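You operate a simulated robot arm through the tools that you are given. There is no shell and no other tool. Be economical: measure what you need, move in short steps, check, and stop when the job is done.

You are at the controls of a simulated robot arm. One attempt, no reset.

Task
Glue the cap block on the wooden rail and clamp it till the glue sets.
Fine: cover the patch in the rail's middle, put the glue pad back, watch the bead turn amber. Set down upright: glue pad. A coat counts when it lies all over at full strength: go over it till it gets no stronger.

The check looks at the end state, three seconds after you hand in, the way a careful person would. Anything else that was tipped, shoved, dropped, spilled or broken makes it a failure. A push-on lid holds only when it is set on centred and level and pressed home; a screw cap is set on level and turned clockwise until tight.

Robot
A 6-joint arm with a two-finger parallel gripper, fixed in place. Base frame: the origin is at the foot of the arm, x ahead of it, y to its left, z up; the work surface is at about z = 0.82. Readings come in m, rad, newtons and seconds.
With the tool pointing down near the work surface it reaches from about 0.26 to 0.68 m from the base axis. Its first joint turns from -1.152 to 1.152 rad. Payload 2.9 kg.
The tool frame sits at the grasp point between the pads (the TCP): z along the fingers, y along the line on which they close. The tips reach 0.03 m beyond it. The gripper opens to 0.11 m. The fingers are 0.02 m wide and 0.01 m thick; the gripper's body (0.048 by 0.112 m) begins 0.055 m behind the TCP.
Orientation is that of the tool frame in the base frame, as a unit quaternion [x, y, z, w]. With the fingers straight down and closing along the base's y, the tool's x points along the base's -x, its y along +y and its z along -z.

Tools
- The arm moves only by the tool servo_tool. Its argument "targets" is a list of rows, each an object (a shift or turn left out is 0, a gripper value left out holds the last) with "translation": the shift along the tool's x, y, z in m, a list of three; "angular": the turn, a rotation vector about the tool's x, y, z in rad, a list of three; "claw": the opening in per cent of the stroke, from 0 (shut) to 100 (fully open). In form: [{"translation": [x, y, z], "angular": [rx, ry, rz], "claw": claw}, ...]. A call has 1 to 8 rows; each row shifts and turns the commanded pose from where the row before left it, along the tool's axes as they then stand. A row lasts 0.2 s, in which the tool goes at most 0.05 m and 0.15 rad; a call with a longer step from one row to the next is refused whole, and so is a gripper value outside its range. A pose out of reach is approached as far as the arm can. The call stops where the force on the tool passes 40 N (or 10 N more than at its start, if that is more) or the arm is blocked; 0.2 s more then pass. The fingers move at their own pace (about 0.108 m/s each) and stop on an object; they squeeze with about 44 N. The grip force told is the motor's: it shows also when the fingers shut on nothing. Time passes only in rows, and 0.2 s behind the last, so rows that do not move let the fingers close. The reply holds the time, the measured pose of the TCP, the force on the tool along the base axes, the opening and the grip force, in the units named above and with some noise, with the torque about the TCP (base axes, N m) and any sound that the robot's microphone picked up.
- Cameras (640 x 400 px; columns grow to the right, rows downward): "scene" is fixed at [0.0761, 0.4291, 1.3919]; the picture's right is [-0.78, -0.62, 0.00], its down [-0.31, 0.39, -0.87] and it looks along [0.54, -0.68, -0.50] (base axes); focal length 308 px, centre (320, 200). "wrist" rides on the gripper at [0.072, 0.017, -0.103] in the tool frame; the picture's right is [-0.23, 0.97, 0.00], its down [-0.76, -0.18, -0.62] and it looks along [-0.61, -0.14, 0.78] (tool axes); focal length 222 px, centre (320, 200). There is no depth. A picture from a camera that has moved, and an enlarged one, comes with that camera's place and axes in the base frame and with its lens.
- get_image(camera): a new picture of that camera. It takes no simulated time.
- inspect(camera, box): a new picture of the part [left, top, right, bottom] of that camera's present view, enlarged. It takes no simulated time.
- job_done(): hands the job in; it is judged then, once.

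Go step by step. Nothing tells you positions but the pictures and the camera data: compare them with the known pose of the tool, close in by small moves and look again before you grip or let go. The budget is 120 turns and 64 pictures, counting those below and the enlarged ones. Unless the task says otherwise, let go and move clear before handing in, and close with one line.

The tools are called after "Call:" as a command line: name --argument value ..., lists and objects as JSON in quotes. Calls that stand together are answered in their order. servo_tool: Moves the arm, as the interface text tells. Its arguments: {"type":"object","properties":{"targets":{"type":"array","items":{"type":"object","properties":{"translation":{"type":"array","items":{"type":"number"}},"angular":{"type":"array","items":{"type":"number"}},"claw":{"type":"number"}}}}},"required":["targets"]} The other tools are called the same way: get_image (camera) takes a picture; inspect (camera, box) takes an enlarged picture of a part of a camera's view; job_done () hands the job in.

At the start:

```text
t: 0.0
eef_pos: [0.3925, 0.1285, 1.2549]
orientation: [0.0, 1.0, 0.0, -0.001]
ft_force: [0.4, -0.7, 0.0]
wrist_torque: [-0.04, 0.0, 0.03]
finger_gap: 0.1101
gripper_force: 0.0
```

scene: 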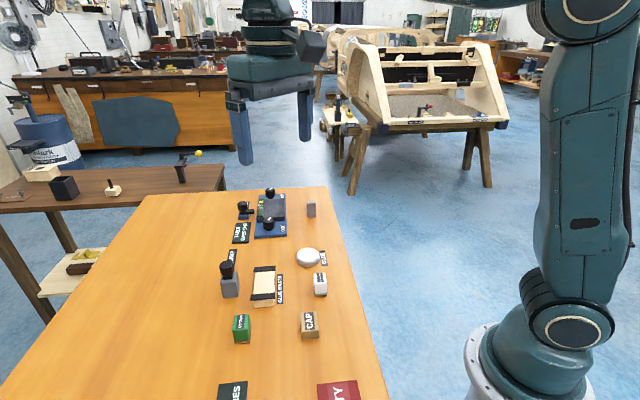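
wrist: 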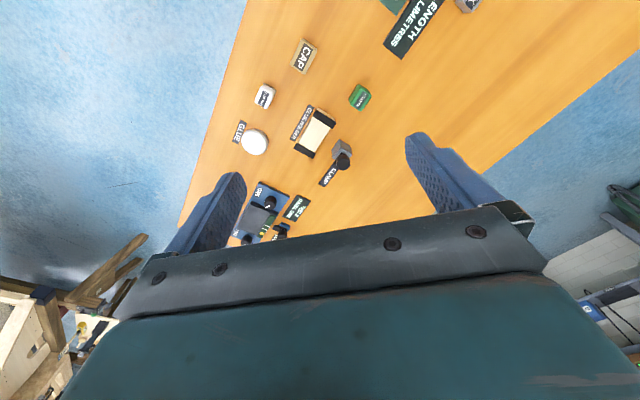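

I see a table with a rail, a glue pot, a glue pad, a clamp, a cap block and other objects. I'll zoom in to identify them.

Call:
inspect --camera "scene" --box '[200, 180, 360, 280]'

Call:
inspect --camera "scene" --box '[200, 240, 360, 340]'

Call:
inspect --camera "wrist" --box '[220, 70, 400, 183]'

Call:
inspect --camera "scene" --box '[200, 300, 360, 400]'

```text
4.00 times, centred on (280, 230) of scene
camera zoom: at [0.0761, 0.4291, 1.3919], right [-0.78, -0.62, 0.0], down [-0.31, 0.39, -0.87], along [0.54, -0.68, -0.5], focal length 1232 px, centre (480, 80)
```

zoom: 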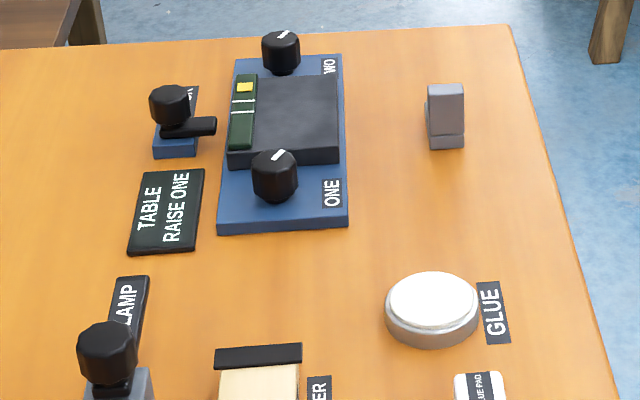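

```text
4.00 times, centred on (280, 290) of scene
camera zoom: at [0.0761, 0.4291, 1.3919], right [-0.78, -0.62, 0.0], down [-0.31, 0.39, -0.87], along [0.54, -0.68, -0.5], focal length 1232 px, centre (480, -160)
```

zoom: 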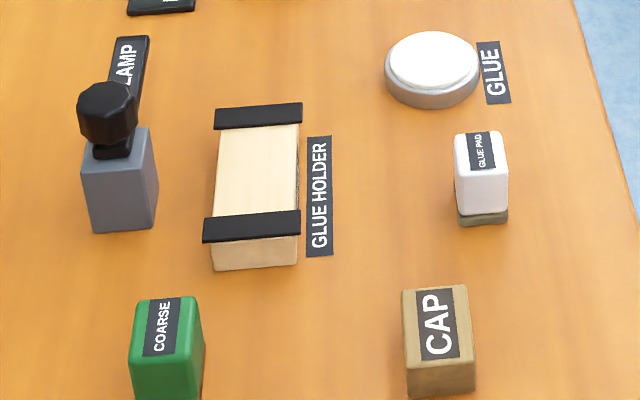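

```text
3.54 times, centred on (310, 126) of wrist
camera zoom: at [0.3204, 0.1473, 1.358], right [0.23, 0.97, 0.0], down [0.76, -0.18, 0.62], along [0.61, -0.14, -0.78], focal length 786 px, centre (355, 460)
```

zoom: 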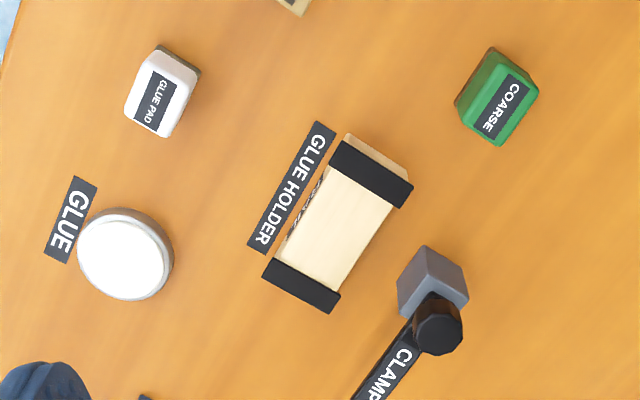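

```text
4.00 times, centred on (280, 350) of scene
camera zoom: at [0.0761, 0.4291, 1.3919], right [-0.78, -0.62, 0.0], down [-0.31, 0.39, -0.87], along [0.54, -0.68, -0.5], focal length 1232 px, centre (480, -400)
```

zoom: 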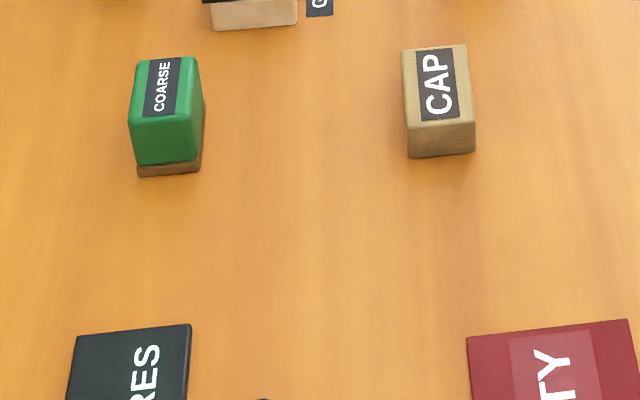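

The table holds the glue dish, glue pad, rail in its holder, clamp block with a knob, and the cap block. I'll bring the wrist camera closer to look at the holder and clamp.

Call:
servo_tool --targets '[{"translation": [0.01, 0, 0.045]}, {"translation": [0.01, 0, 0.045]}, {"translation": [0.01, 0, 0.045]}, {"translation": [0.01, 0, 0.045]}, {"translation": [0, 0, 0.02]}, {}]'

Call:
get_image --camera "wrist"

```text
t: 1.4
eef_pos: [0.3525, 0.1323, 1.0519]
orientation: [0.0, 1.0, 0.001, 0.0]
ft_force: [0.2, -0.6, 1.0]
wrist_torque: [0.0, 0.0, 0.0]
finger_gap: 0.1101
gripper_force: 0.2
```

```text
57 pictures are left
camera wrist: at [0.2803, 0.1494, 1.1546], right [0.23, 0.97, 0.0], down [0.76, -0.18, 0.62], along [0.61, -0.14, -0.78], focal length 222 px, centre (320, 200)
```

wrist: 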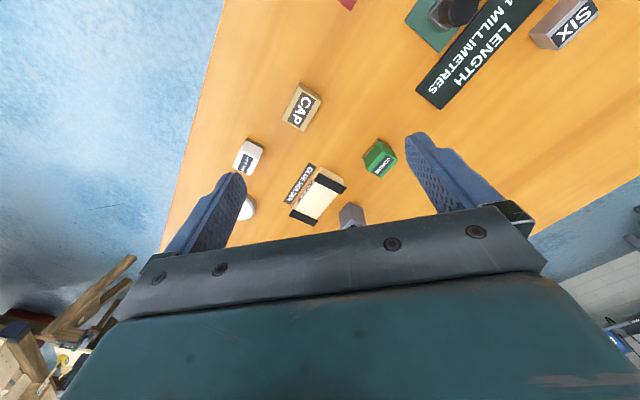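

The camera is upside-down relative to the table; the clamp sits just at the gripper's edge. I'll shift forward so the holder and clamp move into clear view.

Call:
servo_tool --targets '[{"translation": [-0.045, 0, 0.0]}, {"translation": [-0.045, 0, 0.0]}, {"translation": [-0.03, 0, 0]}, {}]'

Call:
get_image --camera "wrist"

Call:
inspect --camera "wrist" --box '[230, 60, 390, 160]'

```text
t: 2.4
eef_pos: [0.473, 0.1303, 1.0524]
orientation: [-0.001, 1.0, 0.0, 0.0]
ft_force: [0.9, 0.6, -0.1]
wrist_torque: [-0.01, 0.0, 0.01]
finger_gap: 0.11
gripper_force: 0.1
```

```text
56 pictures are left
camera wrist: at [0.4007, 0.1492, 1.1553], right [0.23, 0.97, 0.0], down [0.76, -0.18, 0.62], along [0.61, -0.14, -0.78], focal length 222 px, centre (320, 200)
```

wrist: 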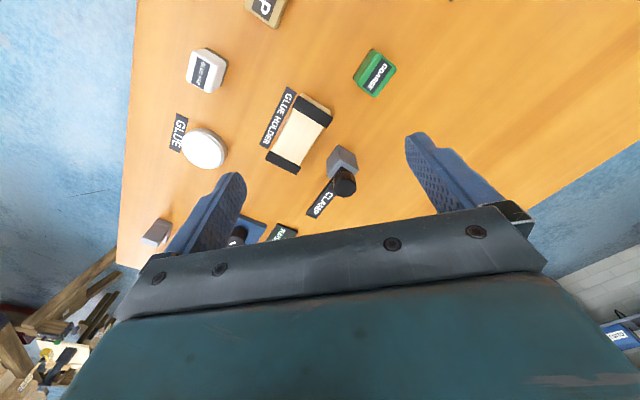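

```text
4.00 times, centred on (310, 110) of wrist
camera zoom: at [0.4007, 0.1492, 1.1553], right [0.23, 0.97, 0.0], down [0.76, -0.18, 0.62], along [0.61, -0.14, -0.78], focal length 888 px, centre (360, 560)
```

zoom: 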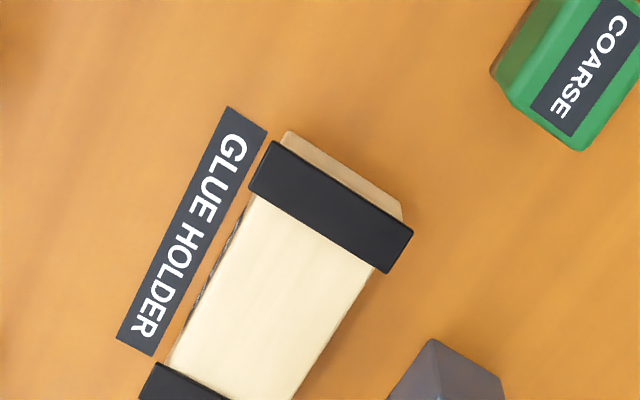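

Call:
inspect --camera "wrist" --box '[260, 130, 388, 220]'

Call:
inspect --camera "scene" --box '[210, 245, 290, 310]'

Call:
inspect --camera "wrist" --box '[150, 40, 270, 180]'

```text
4.44 times, centred on (324, 175) of wrist
camera zoom: at [0.4007, 0.1492, 1.1553], right [0.23, 0.97, 0.0], down [0.76, -0.18, 0.62], along [0.61, -0.14, -0.78], focal length 987 px, centre (302, 311)
```

zoom: 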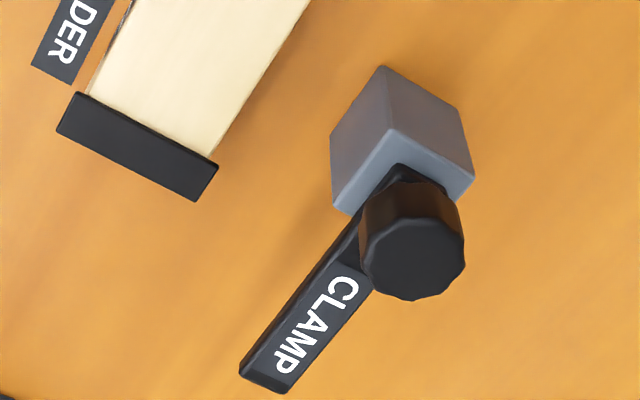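

```text
6.15 times, centred on (250, 278) of scene
camera zoom: at [0.0762, 0.4291, 1.3919], right [-0.78, -0.62, 0.0], down [-0.31, 0.39, -0.87], along [0.54, -0.68, -0.5], focal length 1895 px, centre (751, -277)
```

zoom: 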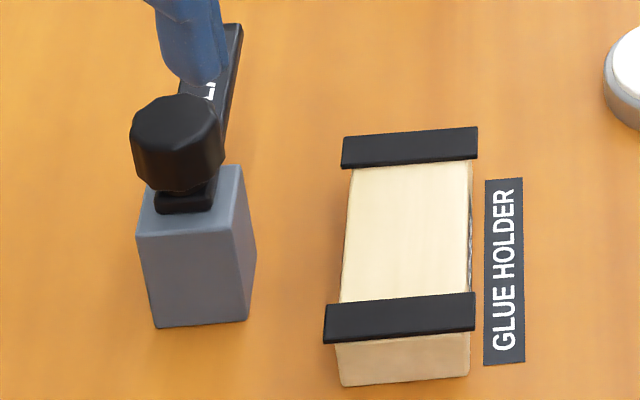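

```text
2.86 times, centred on (210, 110) of wrist
camera zoom: at [0.4007, 0.1492, 1.1553], right [0.23, 0.97, 0.0], down [0.76, -0.18, 0.62], along [0.61, -0.14, -0.78], focal length 635 px, centre (634, 457)
```

zoom: 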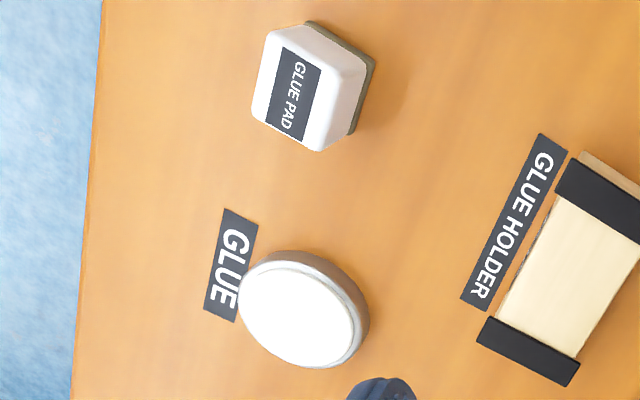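

All items seem turned 45° about vertical: the rail centre is near (0.523, 0.085), the pad near (0.42, -0.004), the cap near (0.365, 0.10), and the clamp pivot near (0.583, 0.138) with its arm to swing 90° clockwise over the rail. I'll turn the tool 45° and go above the pad.

Call:
servo_tool --targets '[{"translation": [0.018, -0.045, 0]}, {"translation": [0.018, -0.045, 0]}, {"translation": [0.017, -0.044, 0]}, {"angular": [0, 0, 0.15]}, {"angular": [0, 0, 0.15]}, {"angular": [0, 0, 0.15]}, {"angular": [0, 0, 0.15]}, {"angular": [0, 0, 0.15]}]'

Call:
servo_tool --targets '[{"translation": [0, 0, 0.04], "angular": [0, 0, 0.0354]}, {"translation": [0, 0, 0.04]}, {}]'

Call:
get_image --camera "wrist"

```text
t: 4.2
eef_pos: [0.4204, -0.0034, 1.0536]
orientation: [0.367, 0.93, -0.001, 0.0]
ft_force: [0.2, 0.3, 0.2]
wrist_torque: [0.0, -0.03, -0.02]
finger_gap: 0.1097
gripper_force: 0.0
```

```text
t: 5.0
eef_pos: [0.4172, -0.0078, 0.9718]
orientation: [0.383, 0.924, 0.0, -0.001]
ft_force: [-0.1, 0.4, 0.3]
wrist_torque: [0.0, -0.02, -0.05]
finger_gap: 0.1101
gripper_force: 0.0
```

```text
51 pictures are left
camera wrist: at [0.3794, 0.057, 1.0763], right [0.85, 0.53, 0.0], down [0.41, -0.66, 0.62], along [0.33, -0.53, -0.78], focal length 222 px, centre (320, 200)
```

wrist: 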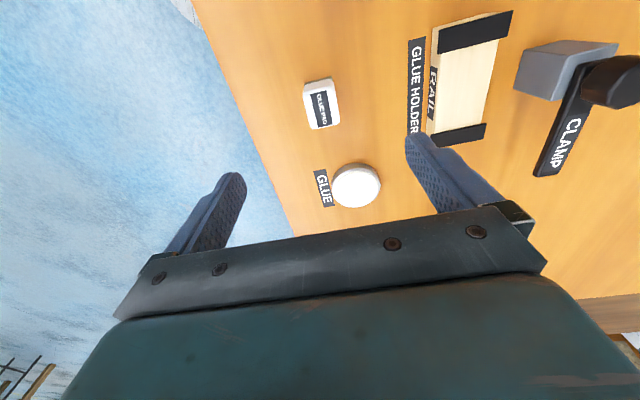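

The pad is seen just below-left in view; zooming to measure it.

Call:
inspect --camera "wrist" --box '[280, 60, 360, 145]'

Call:
inspect --camera "wrist" --box '[400, 0, 530, 150]'

Call:
inspect --camera "scene" --box '[295, 240, 345, 305]'

```text
4.71 times, centred on (320, 102) of wrist
camera zoom: at [0.3794, 0.057, 1.0763], right [0.85, 0.53, 0.0], down [0.41, -0.66, 0.62], along [0.33, -0.53, -0.78], focal length 1045 px, centre (320, 659)
```

zoom: 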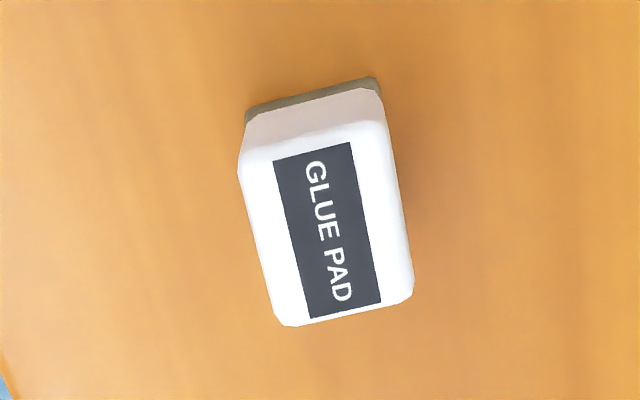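

```text
2.67 times, centred on (465, 75) of wrist
camera zoom: at [0.3794, 0.057, 1.0763], right [0.85, 0.53, 0.0], down [0.41, -0.66, 0.62], along [0.33, -0.53, -0.78], focal length 592 px, centre (-67, 533)
```

zoom: 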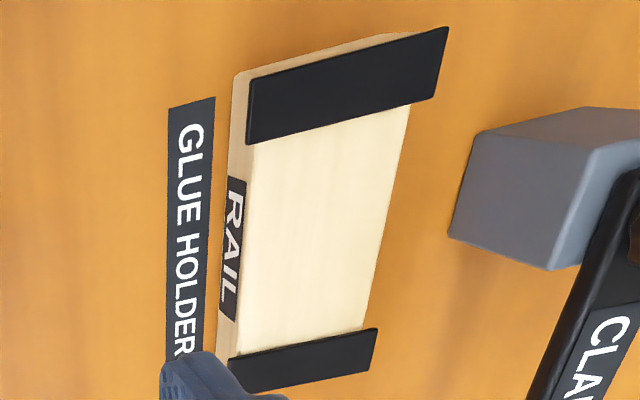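

```text
6.15 times, centred on (320, 272) of scene
camera zoom: at [0.0761, 0.4291, 1.3919], right [-0.78, -0.62, 0.0], down [-0.31, 0.39, -0.87], along [0.54, -0.68, -0.5], focal length 1895 px, centre (320, -246)
```

zoom: 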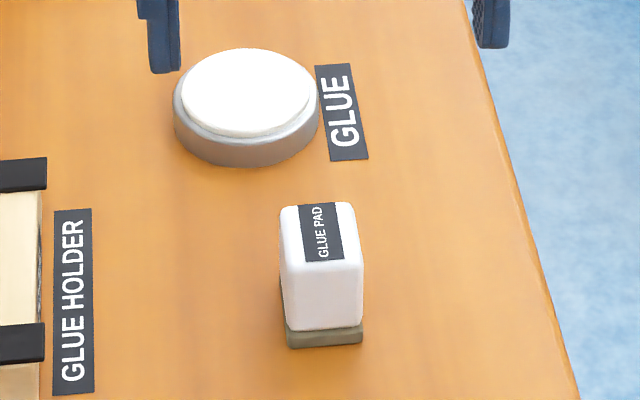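

The pad is about 28×31 mm, 47 mm tall, centred near (0.414, 0.005), aligned at 45°. I'll shift over it and come down partway, then check.

Call:
servo_tool --targets '[{"translation": [0.0108, 0.0045, 0.02]}, {"translation": [0, 0, 0.03]}, {}]'

Call:
get_image --camera "wrist"

Call:
get_image --camera "scene"

```text
t: 5.8
eef_pos: [0.4159, 0.0063, 0.9235]
orientation: [0.382, 0.924, 0.0, 0.0]
ft_force: [0.4, 0.5, -0.9]
wrist_torque: [0.01, -0.01, 0.0]
finger_gap: 0.1103
gripper_force: 0.0
```

```text
47 pictures are left
camera wrist: at [0.3758, 0.07, 1.027], right [0.85, 0.53, 0.0], down [0.41, -0.66, 0.62], along [0.33, -0.53, -0.78], focal length 222 px, centre (320, 200)
```

wrist: 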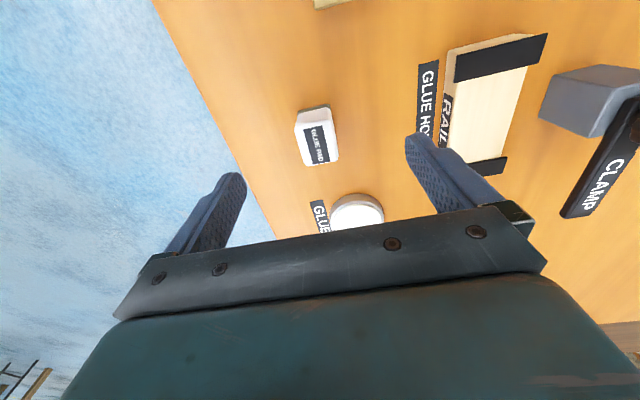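

```text
46 pictures are left
```

scene: 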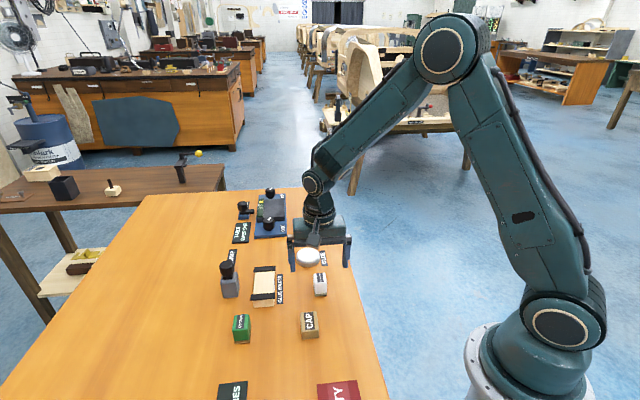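

The pad lies just under the TCP as expected. One zoom to refine.

Call:
inspect --camera "wrist" --box '[280, 90, 360, 180]'

```text
4.44 times, centred on (320, 135) of wrist
camera zoom: at [0.3758, 0.07, 1.027], right [0.85, 0.53, 0.0], down [0.41, -0.66, 0.62], along [0.33, -0.53, -0.78], focal length 987 px, centre (320, 489)
```

zoom: 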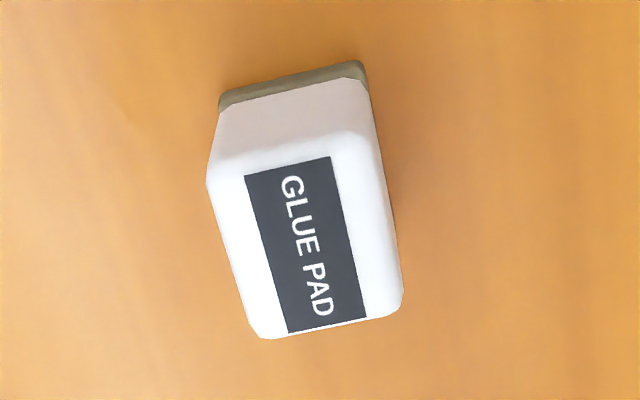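

Aligned within 2 mm. Descend and grip the pad's upper body.

Call:
servo_tool --targets '[{"translation": [0.0005, -0.002, 0.03]}, {"translation": [0, 0, 0.029]}, {}, {"claw": 0}, {"claw": 0}, {"claw": 0}, {"claw": 0}]'

Call:
get_image --camera "scene"

```text
t: 7.4
eef_pos: [0.4116, 0.0046, 0.8656]
orientation: [0.382, 0.924, 0.0, 0.0]
ft_force: [0.5, -0.2, 0.0]
wrist_torque: [-0.01, 0.0, 0.0]
finger_gap: 0.029
gripper_force: 44.2
```

```text
44 pictures are left
```

scene: 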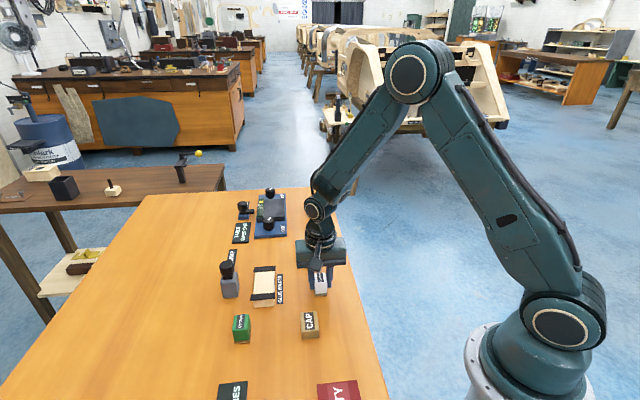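

The pad is held (gap 29 mm). I'll lift it and carry it above the glue dish near (0.511, -0.065).

Call:
servo_tool --targets '[{"translation": [0, 0, -0.045]}, {"translation": [-0.04, 0.0063, 0]}, {"translation": [-0.04, 0.0063, 0]}, {"translation": [-0.0395, 0.0064, 0]}, {}]'

Call:
get_image --camera "wrist"

Call:
inspect --camera "scene" --box '[260, 200, 360, 280]'

```text
t: 8.6
eef_pos: [0.5136, -0.0621, 0.9083]
orientation: [0.382, 0.924, 0.0, 0.0]
ft_force: [0.4, -0.6, -0.8]
wrist_torque: [0.02, 0.0, 0.0]
finger_gap: 0.029
gripper_force: 43.8
```

```text
43 pictures are left
camera wrist: at [0.4752, 0.0014, 1.0131], right [0.85, 0.53, 0.0], down [0.41, -0.66, 0.62], along [0.33, -0.53, -0.78], focal length 222 px, centre (320, 200)
```

wrist: 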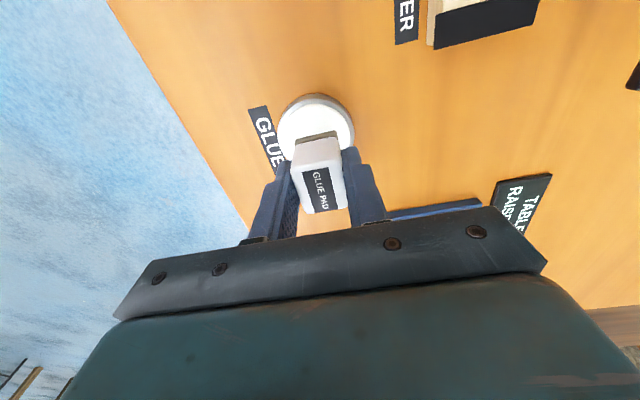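

```text
5.00 times, centred on (310, 240) of scene
camera zoom: at [0.0762, 0.4291, 1.3919], right [-0.78, -0.62, 0.0], down [-0.31, 0.39, -0.87], along [0.54, -0.68, -0.5], focal length 1540 px, centre (370, 0)
```

zoom: 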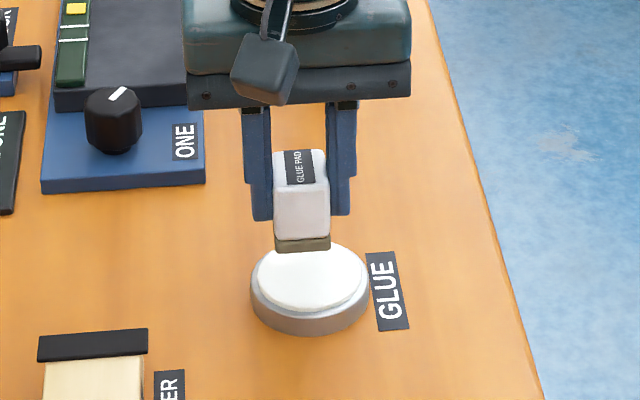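

The pad is centred over the dish. Lower gently until contact.

Call:
servo_tool --targets '[{"translation": [0, 0, 0.015]}, {"translation": [0, 0, 0.01]}, {"translation": [0, 0, 0.003]}, {"translation": [0, 0, 0.002]}, {}]'

Call:
inspect --camera "scene" --box '[280, 225, 345, 280]'

```text
t: 9.8
eef_pos: [0.5139, -0.0664, 0.8822]
orientation: [0.382, 0.924, 0.0, 0.002]
ft_force: [-6.5, 5.6, 33.0]
wrist_torque: [0.1, 0.29, -0.01]
finger_gap: 0.029
gripper_force: 44.4
```

```text
7.27 times, centred on (312, 252) of scene
camera zoom: at [0.0754, 0.4293, 1.3919], right [-0.78, -0.62, 0.0], down [-0.31, 0.39, -0.87], along [0.54, -0.68, -0.5], focal length 2239 px, centre (374, -182)
```

zoom: 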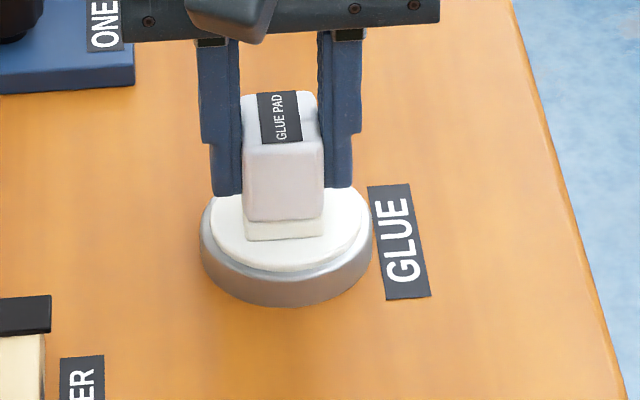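

The felt has picked up glue. I'll lift and carry it over the rail's middle.

Call:
servo_tool --targets '[{"translation": [0, 0, -0.025]}, {"translation": [0, 0, -0.025]}, {"translation": [0.0246, 0.0285, 0]}, {"translation": [0.0246, 0.0285, 0]}, {"translation": [0.0246, 0.0285, 0]}, {"translation": [0.0245, 0.0283, 0]}, {}]'

Call:
get_image --camera "wrist"

Call:
inspect --camera "scene" --box '[210, 220, 310, 310]'

```text
t: 11.4
eef_pos: [0.5227, 0.0851, 0.9301]
orientation: [0.382, 0.924, 0.0, -0.001]
ft_force: [0.8, 0.7, -0.8]
wrist_torque: [0.0, 0.02, 0.01]
finger_gap: 0.0287
gripper_force: 43.8
```

```text
40 pictures are left
camera wrist: at [0.4839, 0.1489, 1.0342], right [0.85, 0.53, 0.0], down [0.41, -0.66, 0.62], along [0.33, -0.53, -0.78], focal length 222 px, centre (320, 200)
```

wrist: 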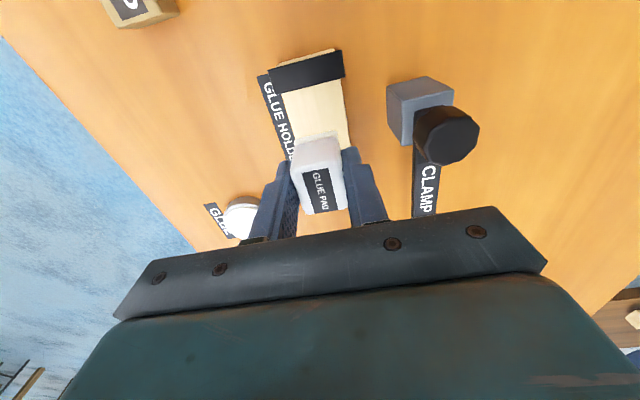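

```text
4.44 times, centred on (260, 265) of scene
camera zoom: at [0.0761, 0.4291, 1.3919], right [-0.78, -0.62, 0.0], down [-0.31, 0.39, -0.87], along [0.54, -0.68, -0.5], focal length 1368 px, centre (587, -89)
```

zoom: 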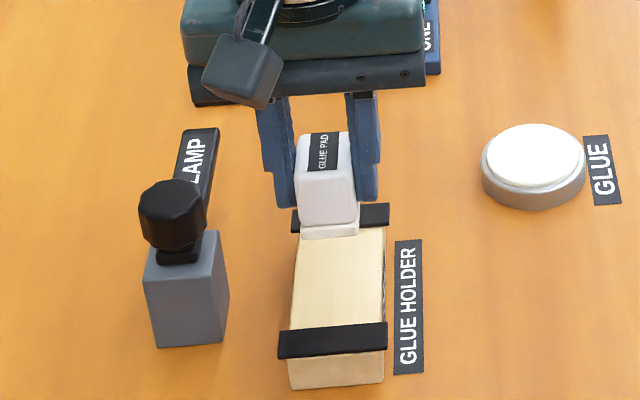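

The pad is centred over the rail. Lower to a light contact.

Call:
servo_tool --targets '[{"translation": [0, 0.0015, 0.02]}, {"translation": [0, 0, 0.018]}, {"translation": [0, 0, 0.001]}, {"translation": [0, 0, 0.001]}, {}]'

```text
t: 12.6
eef_pos: [0.5223, 0.085, 0.8914]
orientation: [0.382, 0.924, 0.001, -0.001]
ft_force: [-0.4, 0.4, -0.3]
wrist_torque: [-0.03, 0.0, 0.0]
finger_gap: 0.0288
gripper_force: 43.7
```

Call:
servo_tool --targets '[{"translation": [0, 0, 0.001]}, {"translation": [0, 0, 0.001]}, {}]'

```text
t: 13.4
eef_pos: [0.5223, 0.0846, 0.8898]
orientation: [0.382, 0.924, -0.001, 0.0]
ft_force: [-0.5, -0.5, 0.2]
wrist_torque: [0.03, 0.02, 0.02]
finger_gap: 0.0292
gripper_force: 43.8
```

Call:
servo_tool --targets '[{"translation": [0, 0, 0.001]}, {"translation": [0, 0, 0.001]}, {}]'

Call:
inspect --camera "scene" --box '[230, 240, 300, 310]'

```text
t: 14.2
eef_pos: [0.5228, 0.0865, 0.8898]
orientation: [0.382, 0.924, 0.001, 0.0]
ft_force: [-5.8, -0.5, 15.5]
wrist_torque: [-0.17, 0.12, -0.07]
finger_gap: 0.0286
gripper_force: 44.0
```

```text
5.71 times, centred on (265, 275) of scene
camera zoom: at [0.0758, 0.429, 1.392], right [-0.78, -0.62, 0.0], down [-0.31, 0.39, -0.87], along [0.54, -0.68, -0.5], focal length 1759 px, centre (634, -229)
```

zoom: 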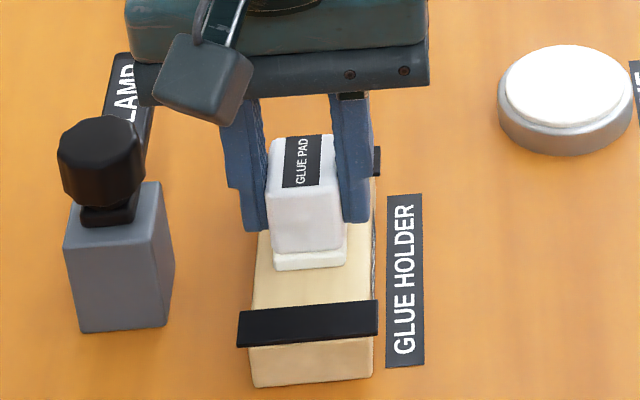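

Light contact (15 N) on the rail. Now rubbing strokes over the whole patch.

Call:
servo_tool --targets '[{"translation": [0.009, 0, 0]}, {"translation": [0.008, 0, 0]}, {"translation": [-0.012, 0, 0]}, {"translation": [-0.011, 0, 0]}, {"translation": [-0.011, 0, 0]}, {"translation": [0.009, -0.009, 0]}, {"translation": [0.008, 0, 0]}, {}]'

Call:
inspect --camera "scene" --box '[230, 240, 300, 310]'

```text
t: 16.0
eef_pos: [0.5155, 0.0771, 0.8888]
orientation: [0.383, 0.924, 0.001, 0.003]
ft_force: [6.2, -7.4, 25.5]
wrist_torque: [-0.43, -0.26, 0.0]
finger_gap: 0.0293
gripper_force: 44.2
```

```text
5.71 times, centred on (265, 275) of scene
camera zoom: at [0.0759, 0.4288, 1.392], right [-0.78, -0.62, 0.0], down [-0.31, 0.39, -0.87], along [0.54, -0.68, -0.5], focal length 1759 px, centre (634, -229)
```

zoom: 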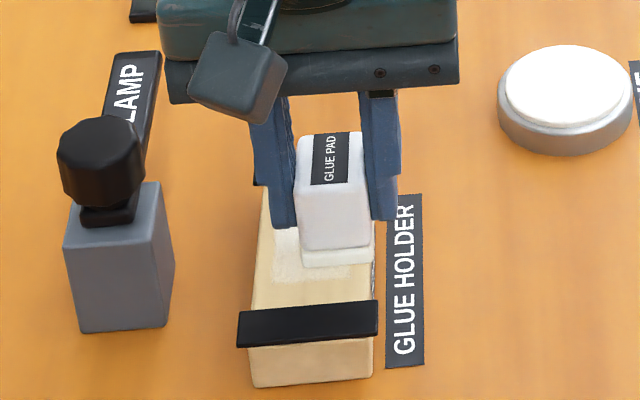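

A faint glue film is forming. Continue strokes on both sides.

Call:
servo_tool --targets '[{"translation": [0.009, 0, 0]}, {"translation": [0.008, 0, 0]}, {"translation": [-0.012, 0, 0]}, {"translation": [-0.011, 0, 0]}, {"translation": [-0.011, 0, 0]}, {"translation": [0, 0.009, 0]}, {"translation": [0, 0.009, 0]}, {"translation": [0.012, 0, 0]}]'

Call:
servo_tool --targets '[{"translation": [0.011, 0, 0]}, {"translation": [0.011, 0, 0]}, {"translation": [-0.012, 0, 0]}, {"translation": [-0.011, 0, 0]}, {"translation": [-0.011, 0, 0]}, {"translation": [0.012, -0.005, 0]}, {"translation": [0.011, -0.004, 0]}, {"translation": [0.011, 0, 0]}]'

Call:
servo_tool --targets '[{"translation": [-0.012, 0, 0]}, {"translation": [-0.011, 0, 0]}, {"translation": [-0.011, 0, 0]}, {"translation": [0.017, 0, -0.01]}, {"translation": [0, 0, -0.04]}, {"translation": [-0.035, 0, 0]}, {"translation": [-0.035, 0, 0]}, {}]'

Call:
inspect --camera "scene" --box '[230, 240, 300, 310]'

```text
t: 17.8
eef_pos: [0.5348, 0.0853, 0.8883]
orientation: [0.383, 0.924, 0.002, 0.002]
ft_force: [7.0, -4.2, 20.7]
wrist_torque: [-0.24, -0.23, 0.04]
finger_gap: 0.0289
gripper_force: 44.0
```

```text
t: 19.6
eef_pos: [0.5137, 0.0971, 0.8872]
orientation: [0.384, 0.923, 0.002, 0.002]
ft_force: [6.9, -8.7, 27.2]
wrist_torque: [-0.37, -0.15, 0.03]
finger_gap: 0.0291
gripper_force: 44.2
```

```text
t: 21.4
eef_pos: [0.5749, 0.0369, 0.933]
orientation: [0.382, 0.924, 0.001, 0.0]
ft_force: [0.4, 0.3, 0.1]
wrist_torque: [-0.02, 0.0, 0.0]
finger_gap: 0.0291
gripper_force: 44.2
```

```text
5.71 times, centred on (265, 275) of scene
camera zoom: at [0.0762, 0.4291, 1.3919], right [-0.78, -0.62, 0.0], down [-0.31, 0.39, -0.87], along [0.54, -0.68, -0.5], focal length 1759 px, centre (634, -229)
```

zoom: 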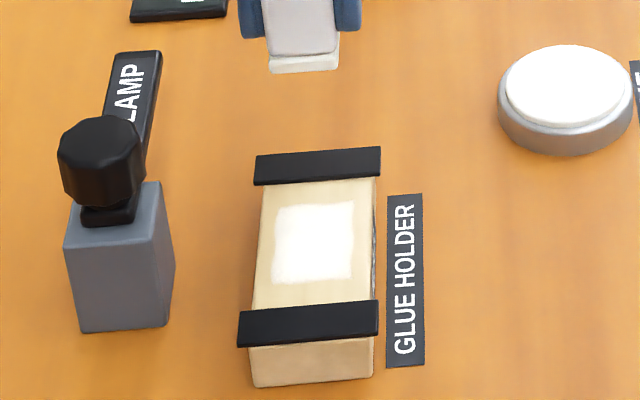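

A patch rectangle is clearly visible now. Zoom tighter to judge the coat.

Call:
inspect --camera "scene" --box '[272, 270, 298, 294]'

Call:
inspect --camera "scene" --box '[258, 268, 300, 294]'

```text
16.00 times, centred on (285, 282) of scene
camera zoom: at [0.0762, 0.4291, 1.3919], right [-0.78, -0.62, 0.0], down [-0.31, 0.39, -0.87], along [0.54, -0.68, -0.5], focal length 4926 px, centre (880, -1112)
```

zoom: 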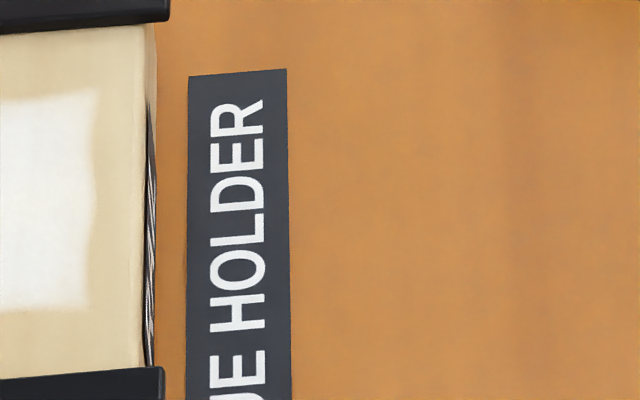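

```text
15.24 times, centred on (279, 281) of scene
camera zoom: at [0.0762, 0.4291, 1.3919], right [-0.78, -0.62, 0.0], down [-0.31, 0.39, -0.87], along [0.54, -0.68, -0.5], focal length 4692 px, centre (945, -1034)
```

zoom: 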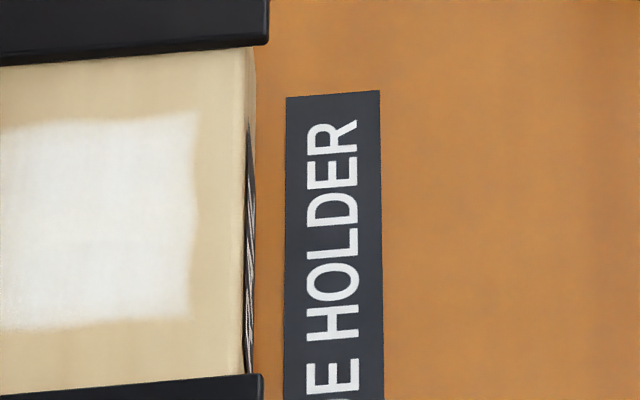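

Call:
inspect --camera "scene" --box '[252, 272, 276, 293]'

Call:
get_image --camera "wrist"

```text
16.00 times, centred on (264, 282) of scene
camera zoom: at [0.0762, 0.4291, 1.3919], right [-0.78, -0.62, 0.0], down [-0.31, 0.39, -0.87], along [0.54, -0.68, -0.5], focal length 4926 px, centre (1216, -1120)
```

zoom: 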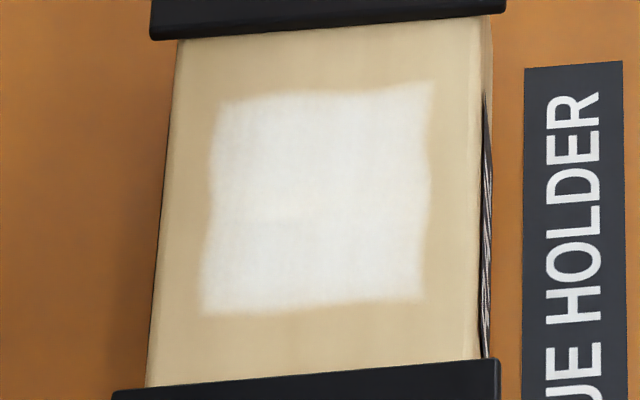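

```text
32 pictures are left
camera wrist: at [0.5356, 0.1013, 1.0376], right [0.85, 0.53, 0.0], down [0.41, -0.66, 0.62], along [0.33, -0.53, -0.78], focal length 222 px, centre (320, 200)
```

wrist: 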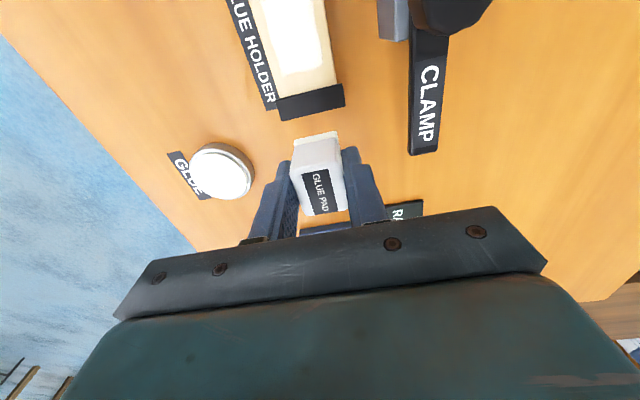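

The patch coat is nearly full with faint edges. I'll re-dip and go over it again.

Call:
servo_tool --targets '[{"translation": [-0.0094, -0.0384, 0]}, {"translation": [-0.0094, -0.0384, 0]}, {"translation": [-0.0095, -0.0385, 0]}, {"translation": [0, 0, 0.04]}, {"translation": [0, 0, 0.013]}, {"translation": [0, 0, 0.002]}, {}]'

Call:
servo_tool --targets '[{"translation": [0, 0, -0.025]}, {"translation": [0, 0, -0.025]}, {"translation": [0.0246, 0.0288, 0]}, {"translation": [0.0246, 0.0288, 0]}, {"translation": [0.0246, 0.0288, 0]}, {"translation": [0.0245, 0.0289, 0]}, {}]'

```text
t: 23.0
eef_pos: [0.5113, -0.0647, 0.8812]
orientation: [0.382, 0.924, 0.0, 0.0]
ft_force: [-0.2, -0.4, -0.5]
wrist_torque: [0.03, 0.01, -0.02]
finger_gap: 0.0288
gripper_force: 44.5
```

```text
t: 24.6
eef_pos: [0.5248, 0.0853, 0.9329]
orientation: [0.383, 0.924, 0.0, 0.0]
ft_force: [0.4, 0.7, -0.3]
wrist_torque: [0.02, 0.01, -0.01]
finger_gap: 0.0291
gripper_force: 44.3
```

No contact was made in that dip (0 N), so I go back and press slightly deeper.

Call:
servo_tool --targets '[{"translation": [-0.0246, -0.0288, 0]}, {"translation": [-0.0246, -0.0288, 0]}, {"translation": [-0.0246, -0.0288, 0]}, {"translation": [-0.0245, -0.0289, 0]}, {"translation": [0, 0, 0.04]}, {"translation": [0, 0, 0.01]}, {"translation": [0, 0, 0.001]}, {}]'

Call:
servo_tool --targets '[{"translation": [0, 0, 0.001]}, {}]'

```text
t: 26.4
eef_pos: [0.5109, -0.0666, 0.8809]
orientation: [0.383, 0.924, 0.0, 0.0]
ft_force: [-0.8, -1.6, 5.1]
wrist_torque: [-0.09, 0.03, -0.03]
finger_gap: 0.0289
gripper_force: 44.1
```

```text
t: 27.0
eef_pos: [0.5108, -0.068, 0.8812]
orientation: [0.382, 0.924, 0.0, 0.001]
ft_force: [-5.6, -3.0, 20.1]
wrist_torque: [-0.15, 0.23, -0.02]
finger_gap: 0.0288
gripper_force: 44.0
```

Good dip (20 N). Carry back to the rail and rub again.

Call:
servo_tool --targets '[{"translation": [0, 0, -0.026]}, {"translation": [0, 0, -0.026]}, {"translation": [0.0246, 0.0288, 0]}, {"translation": [0.0246, 0.0288, 0]}, {"translation": [0.0246, 0.0288, 0]}, {"translation": [0.0245, 0.0289, 0]}, {"translation": [0, 0, 0.03]}, {"translation": [0, 0, 0.013]}]'

Call:
servo_tool --targets '[{"translation": [0, 0, 0.001]}, {"translation": [0, 0, 0.001]}, {}]'

```text
t: 28.8
eef_pos: [0.5222, 0.0874, 0.8885]
orientation: [0.382, 0.924, 0.001, -0.001]
ft_force: [0.4, -0.7, -0.8]
wrist_torque: [0.0, -0.01, 0.01]
finger_gap: 0.0289
gripper_force: 44.2
```

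```text
t: 29.6
eef_pos: [0.5232, 0.0864, 0.8867]
orientation: [0.382, 0.924, 0.0, 0.0]
ft_force: [-0.6, 0.7, -0.2]
wrist_torque: [-0.01, -0.02, 0.02]
finger_gap: 0.0292
gripper_force: 43.8
```

Call:
servo_tool --targets '[{"translation": [0, 0, 0.001]}, {"translation": [0, 0, 0.0005]}, {}]'

```text
t: 30.4
eef_pos: [0.5239, 0.0863, 0.8876]
orientation: [0.382, 0.924, 0.0, 0.0]
ft_force: [-1.3, 3.1, 11.3]
wrist_torque: [0.05, 0.09, 0.01]
finger_gap: 0.0293
gripper_force: 43.7
```

Contact 11 N. Second round of strokes.

Call:
servo_tool --targets '[{"translation": [0.01, -0.008, 0]}, {"translation": [0.009, 0, 0]}, {"translation": [-0.012, 0, 0]}, {"translation": [-0.011, 0, 0]}, {"translation": [-0.011, 0, 0]}, {"translation": [0.012, 0, 0]}, {"translation": [0.011, 0, 0]}, {"translation": [0.011, 0, 0]}]'

Call:
servo_tool --targets '[{"translation": [0, 0.008, 0]}, {"translation": [-0.012, 0, 0]}, {"translation": [-0.011, 0, 0]}, {"translation": [-0.011, 0, 0]}, {"translation": [0.012, 0, 0]}, {"translation": [0.011, 0, 0]}, {"translation": [0.011, 0, 0]}, {"translation": [0, 0.008, 0]}]'

Call:
servo_tool --targets '[{"translation": [-0.012, 0, 0]}, {"translation": [-0.011, 0, 0]}, {"translation": [-0.011, 0, 0]}, {"translation": [0.012, 0, 0]}, {"translation": [0.011, 0, 0]}, {"translation": [0.011, 0, 0]}, {"translation": [-0.012, -0.004, 0]}, {"translation": [-0.011, -0.004, 0]}]'

Call:
servo_tool --targets '[{"translation": [0.004, 0, -0.03]}, {"translation": [0, 0, -0.025]}, {"translation": [-0.035, 0, 0]}, {"translation": [-0.035, 0, 0]}, {}]'

Call:
inspect --camera "scene" --box '[252, 272, 276, 293]'

```text
t: 32.2
eef_pos: [0.5043, 0.0914, 0.8864]
orientation: [0.383, 0.924, 0.001, 0.002]
ft_force: [6.6, -7.6, 25.2]
wrist_torque: [-0.4, -0.3, 0.03]
finger_gap: 0.0291
gripper_force: 44.2
```

```text
t: 34.0
eef_pos: [0.5151, 0.1037, 0.8854]
orientation: [0.383, 0.924, -0.001, -0.001]
ft_force: [-8.0, -8.7, 33.3]
wrist_torque: [-0.44, 0.06, -0.1]
finger_gap: 0.029
gripper_force: 43.2
```

```text
t: 35.8
eef_pos: [0.5251, 0.0833, 0.885]
orientation: [0.381, 0.925, 0.0, 0.0]
ft_force: [-3.2, 8.0, 22.2]
wrist_torque: [0.2, 0.03, 0.01]
finger_gap: 0.029
gripper_force: 44.2
```

```text
t: 37.0
eef_pos: [0.5742, 0.0343, 0.9417]
orientation: [0.382, 0.924, 0.0, -0.001]
ft_force: [-0.8, 0.2, -0.6]
wrist_torque: [-0.02, 0.01, 0.01]
finger_gap: 0.0291
gripper_force: 44.8
```

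```text
16.00 times, centred on (264, 282) of scene
camera zoom: at [0.0762, 0.4291, 1.3919], right [-0.78, -0.62, 0.0], down [-0.31, 0.39, -0.87], along [0.54, -0.68, -0.5], focal length 4926 px, centre (1216, -1120)
```

zoom: 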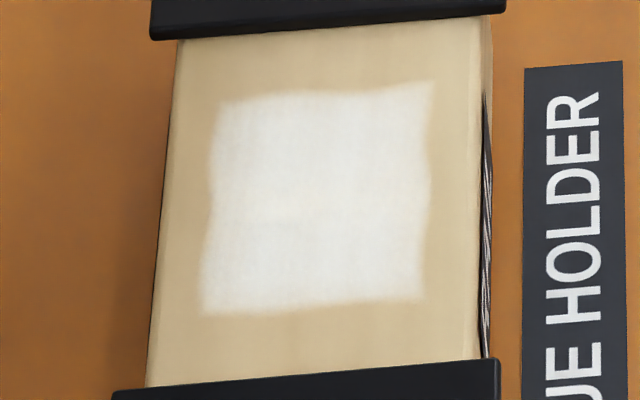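

The coat got no stronger, so it's full. Now I return the pad to its original spot.

Call:
servo_tool --targets '[{"translation": [0.0228, -0.0336, 0]}, {"translation": [0.0228, -0.0336, 0]}, {"translation": [0.0228, -0.0336, 0]}, {"translation": [0.0228, -0.0335, 0]}, {"translation": [0, 0, 0.04]}, {"translation": [0, 0, 0.03]}, {"translation": [0, 0, 0.004]}, {}]'

Call:
servo_tool --targets '[{"translation": [0, 0, 0.001]}, {"translation": [0, 0, 0.001]}, {}]'

```text
t: 38.8
eef_pos: [0.4101, 0.004, 0.8667]
orientation: [0.382, 0.924, 0.001, 0.0]
ft_force: [0.6, -0.3, -1.3]
wrist_torque: [0.0, 0.02, -0.01]
finger_gap: 0.0288
gripper_force: 43.8
```

```text
t: 39.6
eef_pos: [0.4123, 0.0047, 0.8647]
orientation: [0.382, 0.924, 0.0, 0.0]
ft_force: [0.1, 0.1, -0.8]
wrist_torque: [-0.03, -0.01, 0.0]
finger_gap: 0.0289
gripper_force: 44.3
```

Call:
servo_tool --targets '[{"translation": [0, 0, 0.001]}, {"translation": [0, 0, 0.001]}, {}]'

```text
t: 40.4
eef_pos: [0.4124, 0.0059, 0.8623]
orientation: [0.382, 0.924, 0.001, 0.0]
ft_force: [-0.1, -0.2, -0.1]
wrist_torque: [-0.02, 0.02, 0.02]
finger_gap: 0.0288
gripper_force: 44.2
```

Call:
servo_tool --targets '[{"translation": [0, 0, 0.001]}, {}]'

Call:
servo_tool --targets '[{"translation": [0, 0, 0.001]}, {}]'

Call:
inspect --camera "scene" --box '[295, 260, 345, 305]'

```text
t: 41.0
eef_pos: [0.4145, 0.0065, 0.8617]
orientation: [0.382, 0.924, 0.0, 0.001]
ft_force: [-2.6, 0.5, 8.4]
wrist_torque: [-0.08, 0.05, -0.01]
finger_gap: 0.0288
gripper_force: 44.3
```

```text
t: 41.6
eef_pos: [0.4134, 0.0048, 0.8614]
orientation: [0.382, 0.924, 0.0, 0.001]
ft_force: [-7.8, -1.1, 33.0]
wrist_torque: [-0.12, 0.23, -0.02]
finger_gap: 0.0292
gripper_force: 43.5
```

```text
8.89 times, centred on (320, 282) of scene
camera zoom: at [0.0755, 0.4291, 1.392], right [-0.78, -0.62, 0.0], down [-0.31, 0.39, -0.87], along [0.54, -0.68, -0.5], focal length 2737 px, centre (320, -533)
```

zoom: 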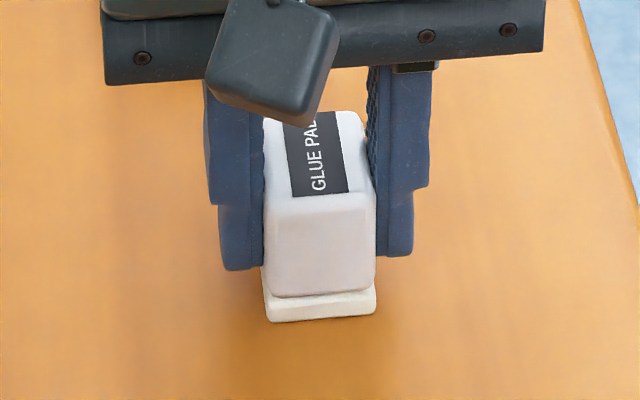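

The pad sits flat on the table at its spot. Ease the force, open, rise, and head over the cap.

Call:
servo_tool --targets '[{"translation": [0, 0, -0.0015]}, {"claw": 60}, {"claw": 60}, {"claw": 60}, {"translation": [0, 0, -0.03]}, {"translation": [0, 0, -0.04]}, {}]'

Call:
servo_tool --targets '[{"translation": [0.034, 0.0114, 0]}, {"translation": [0.034, 0.0114, 0]}, {"translation": [0.0334, 0.0113, 0], "claw": 80}, {}]'

Call:
get_image --camera "wrist"

Call:
get_image --camera "scene"

```text
t: 43.2
eef_pos: [0.4121, 0.005, 0.9307]
orientation: [0.382, 0.924, 0.0, -0.001]
ft_force: [0.1, -0.6, 0.4]
wrist_torque: [0.01, -0.04, -0.03]
finger_gap: 0.0658
gripper_force: 0.1
```

```text
t: 44.2
eef_pos: [0.3667, 0.1013, 0.9308]
orientation: [0.382, 0.924, 0.0, -0.001]
ft_force: [0.5, -0.1, 0.3]
wrist_torque: [0.01, 0.0, 0.02]
finger_gap: 0.088
gripper_force: 0.1
```

```text
29 pictures are left
camera wrist: at [0.3286, 0.1654, 1.0344], right [0.85, 0.53, 0.0], down [0.41, -0.66, 0.62], along [0.33, -0.53, -0.78], focal length 222 px, centre (320, 200)
```

wrist: 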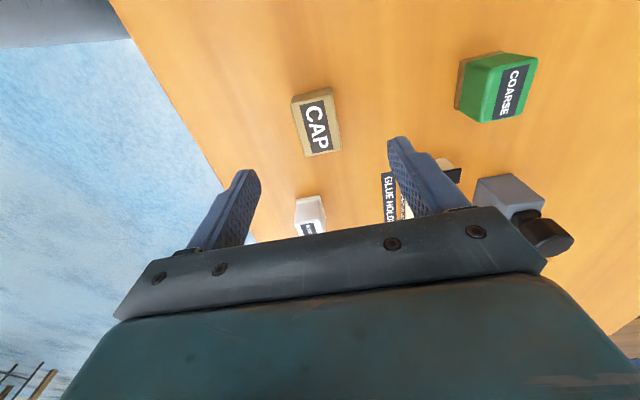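

```text
28 pictures are left
```

scene: 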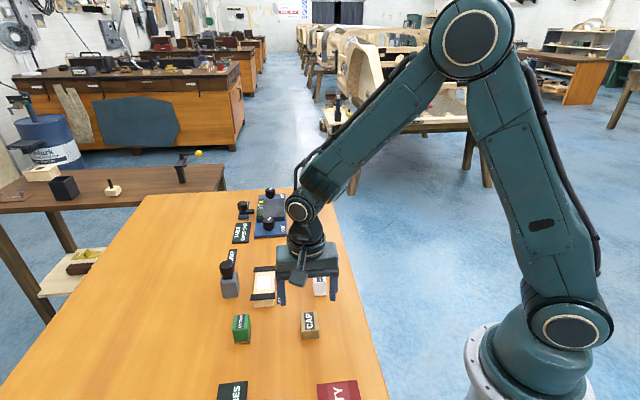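

The pad stands upright back in place; the cap is below the gripper. Zoom to measure it.

Call:
inspect --camera "wrist" --box '[275, 75, 360, 170]'

```text
4.21 times, centred on (318, 122) of wrist
camera zoom: at [0.3286, 0.1654, 1.0344], right [0.85, 0.53, 0.0], down [0.41, -0.66, 0.62], along [0.33, -0.53, -0.78], focal length 935 px, centre (330, 526)
```

zoom: 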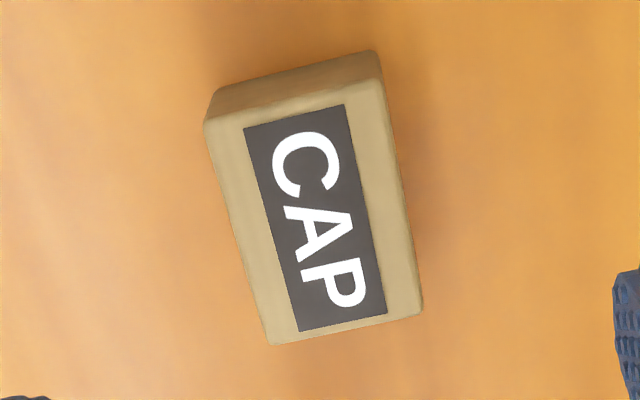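

The cap is 34×48×30 mm, 4 mm off my TCP. Align, descend and grip.

Call:
servo_tool --targets '[{"translation": [0.004, -0.001, 0.035]}, {"translation": [0, 0, 0.038]}, {}, {"claw": 0}, {"claw": 0}, {"claw": 0}, {"claw": 0}]'

Call:
inspect --camera "scene" --box '[280, 280, 345, 345]'

```text
t: 45.8
eef_pos: [0.3641, 0.1051, 0.8578]
orientation: [0.382, 0.924, -0.001, 0.0]
ft_force: [0.2, 0.3, 0.3]
wrist_torque: [-0.01, -0.01, -0.02]
finger_gap: 0.0345
gripper_force: 43.5
```

```text
6.15 times, centred on (312, 312) of scene
camera zoom: at [0.0761, 0.4291, 1.3919], right [-0.78, -0.62, 0.0], down [-0.31, 0.39, -0.87], along [0.54, -0.68, -0.5], focal length 1895 px, centre (366, -492)
```

zoom: 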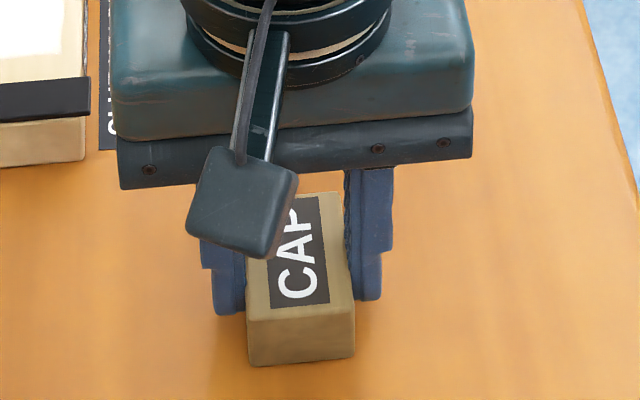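

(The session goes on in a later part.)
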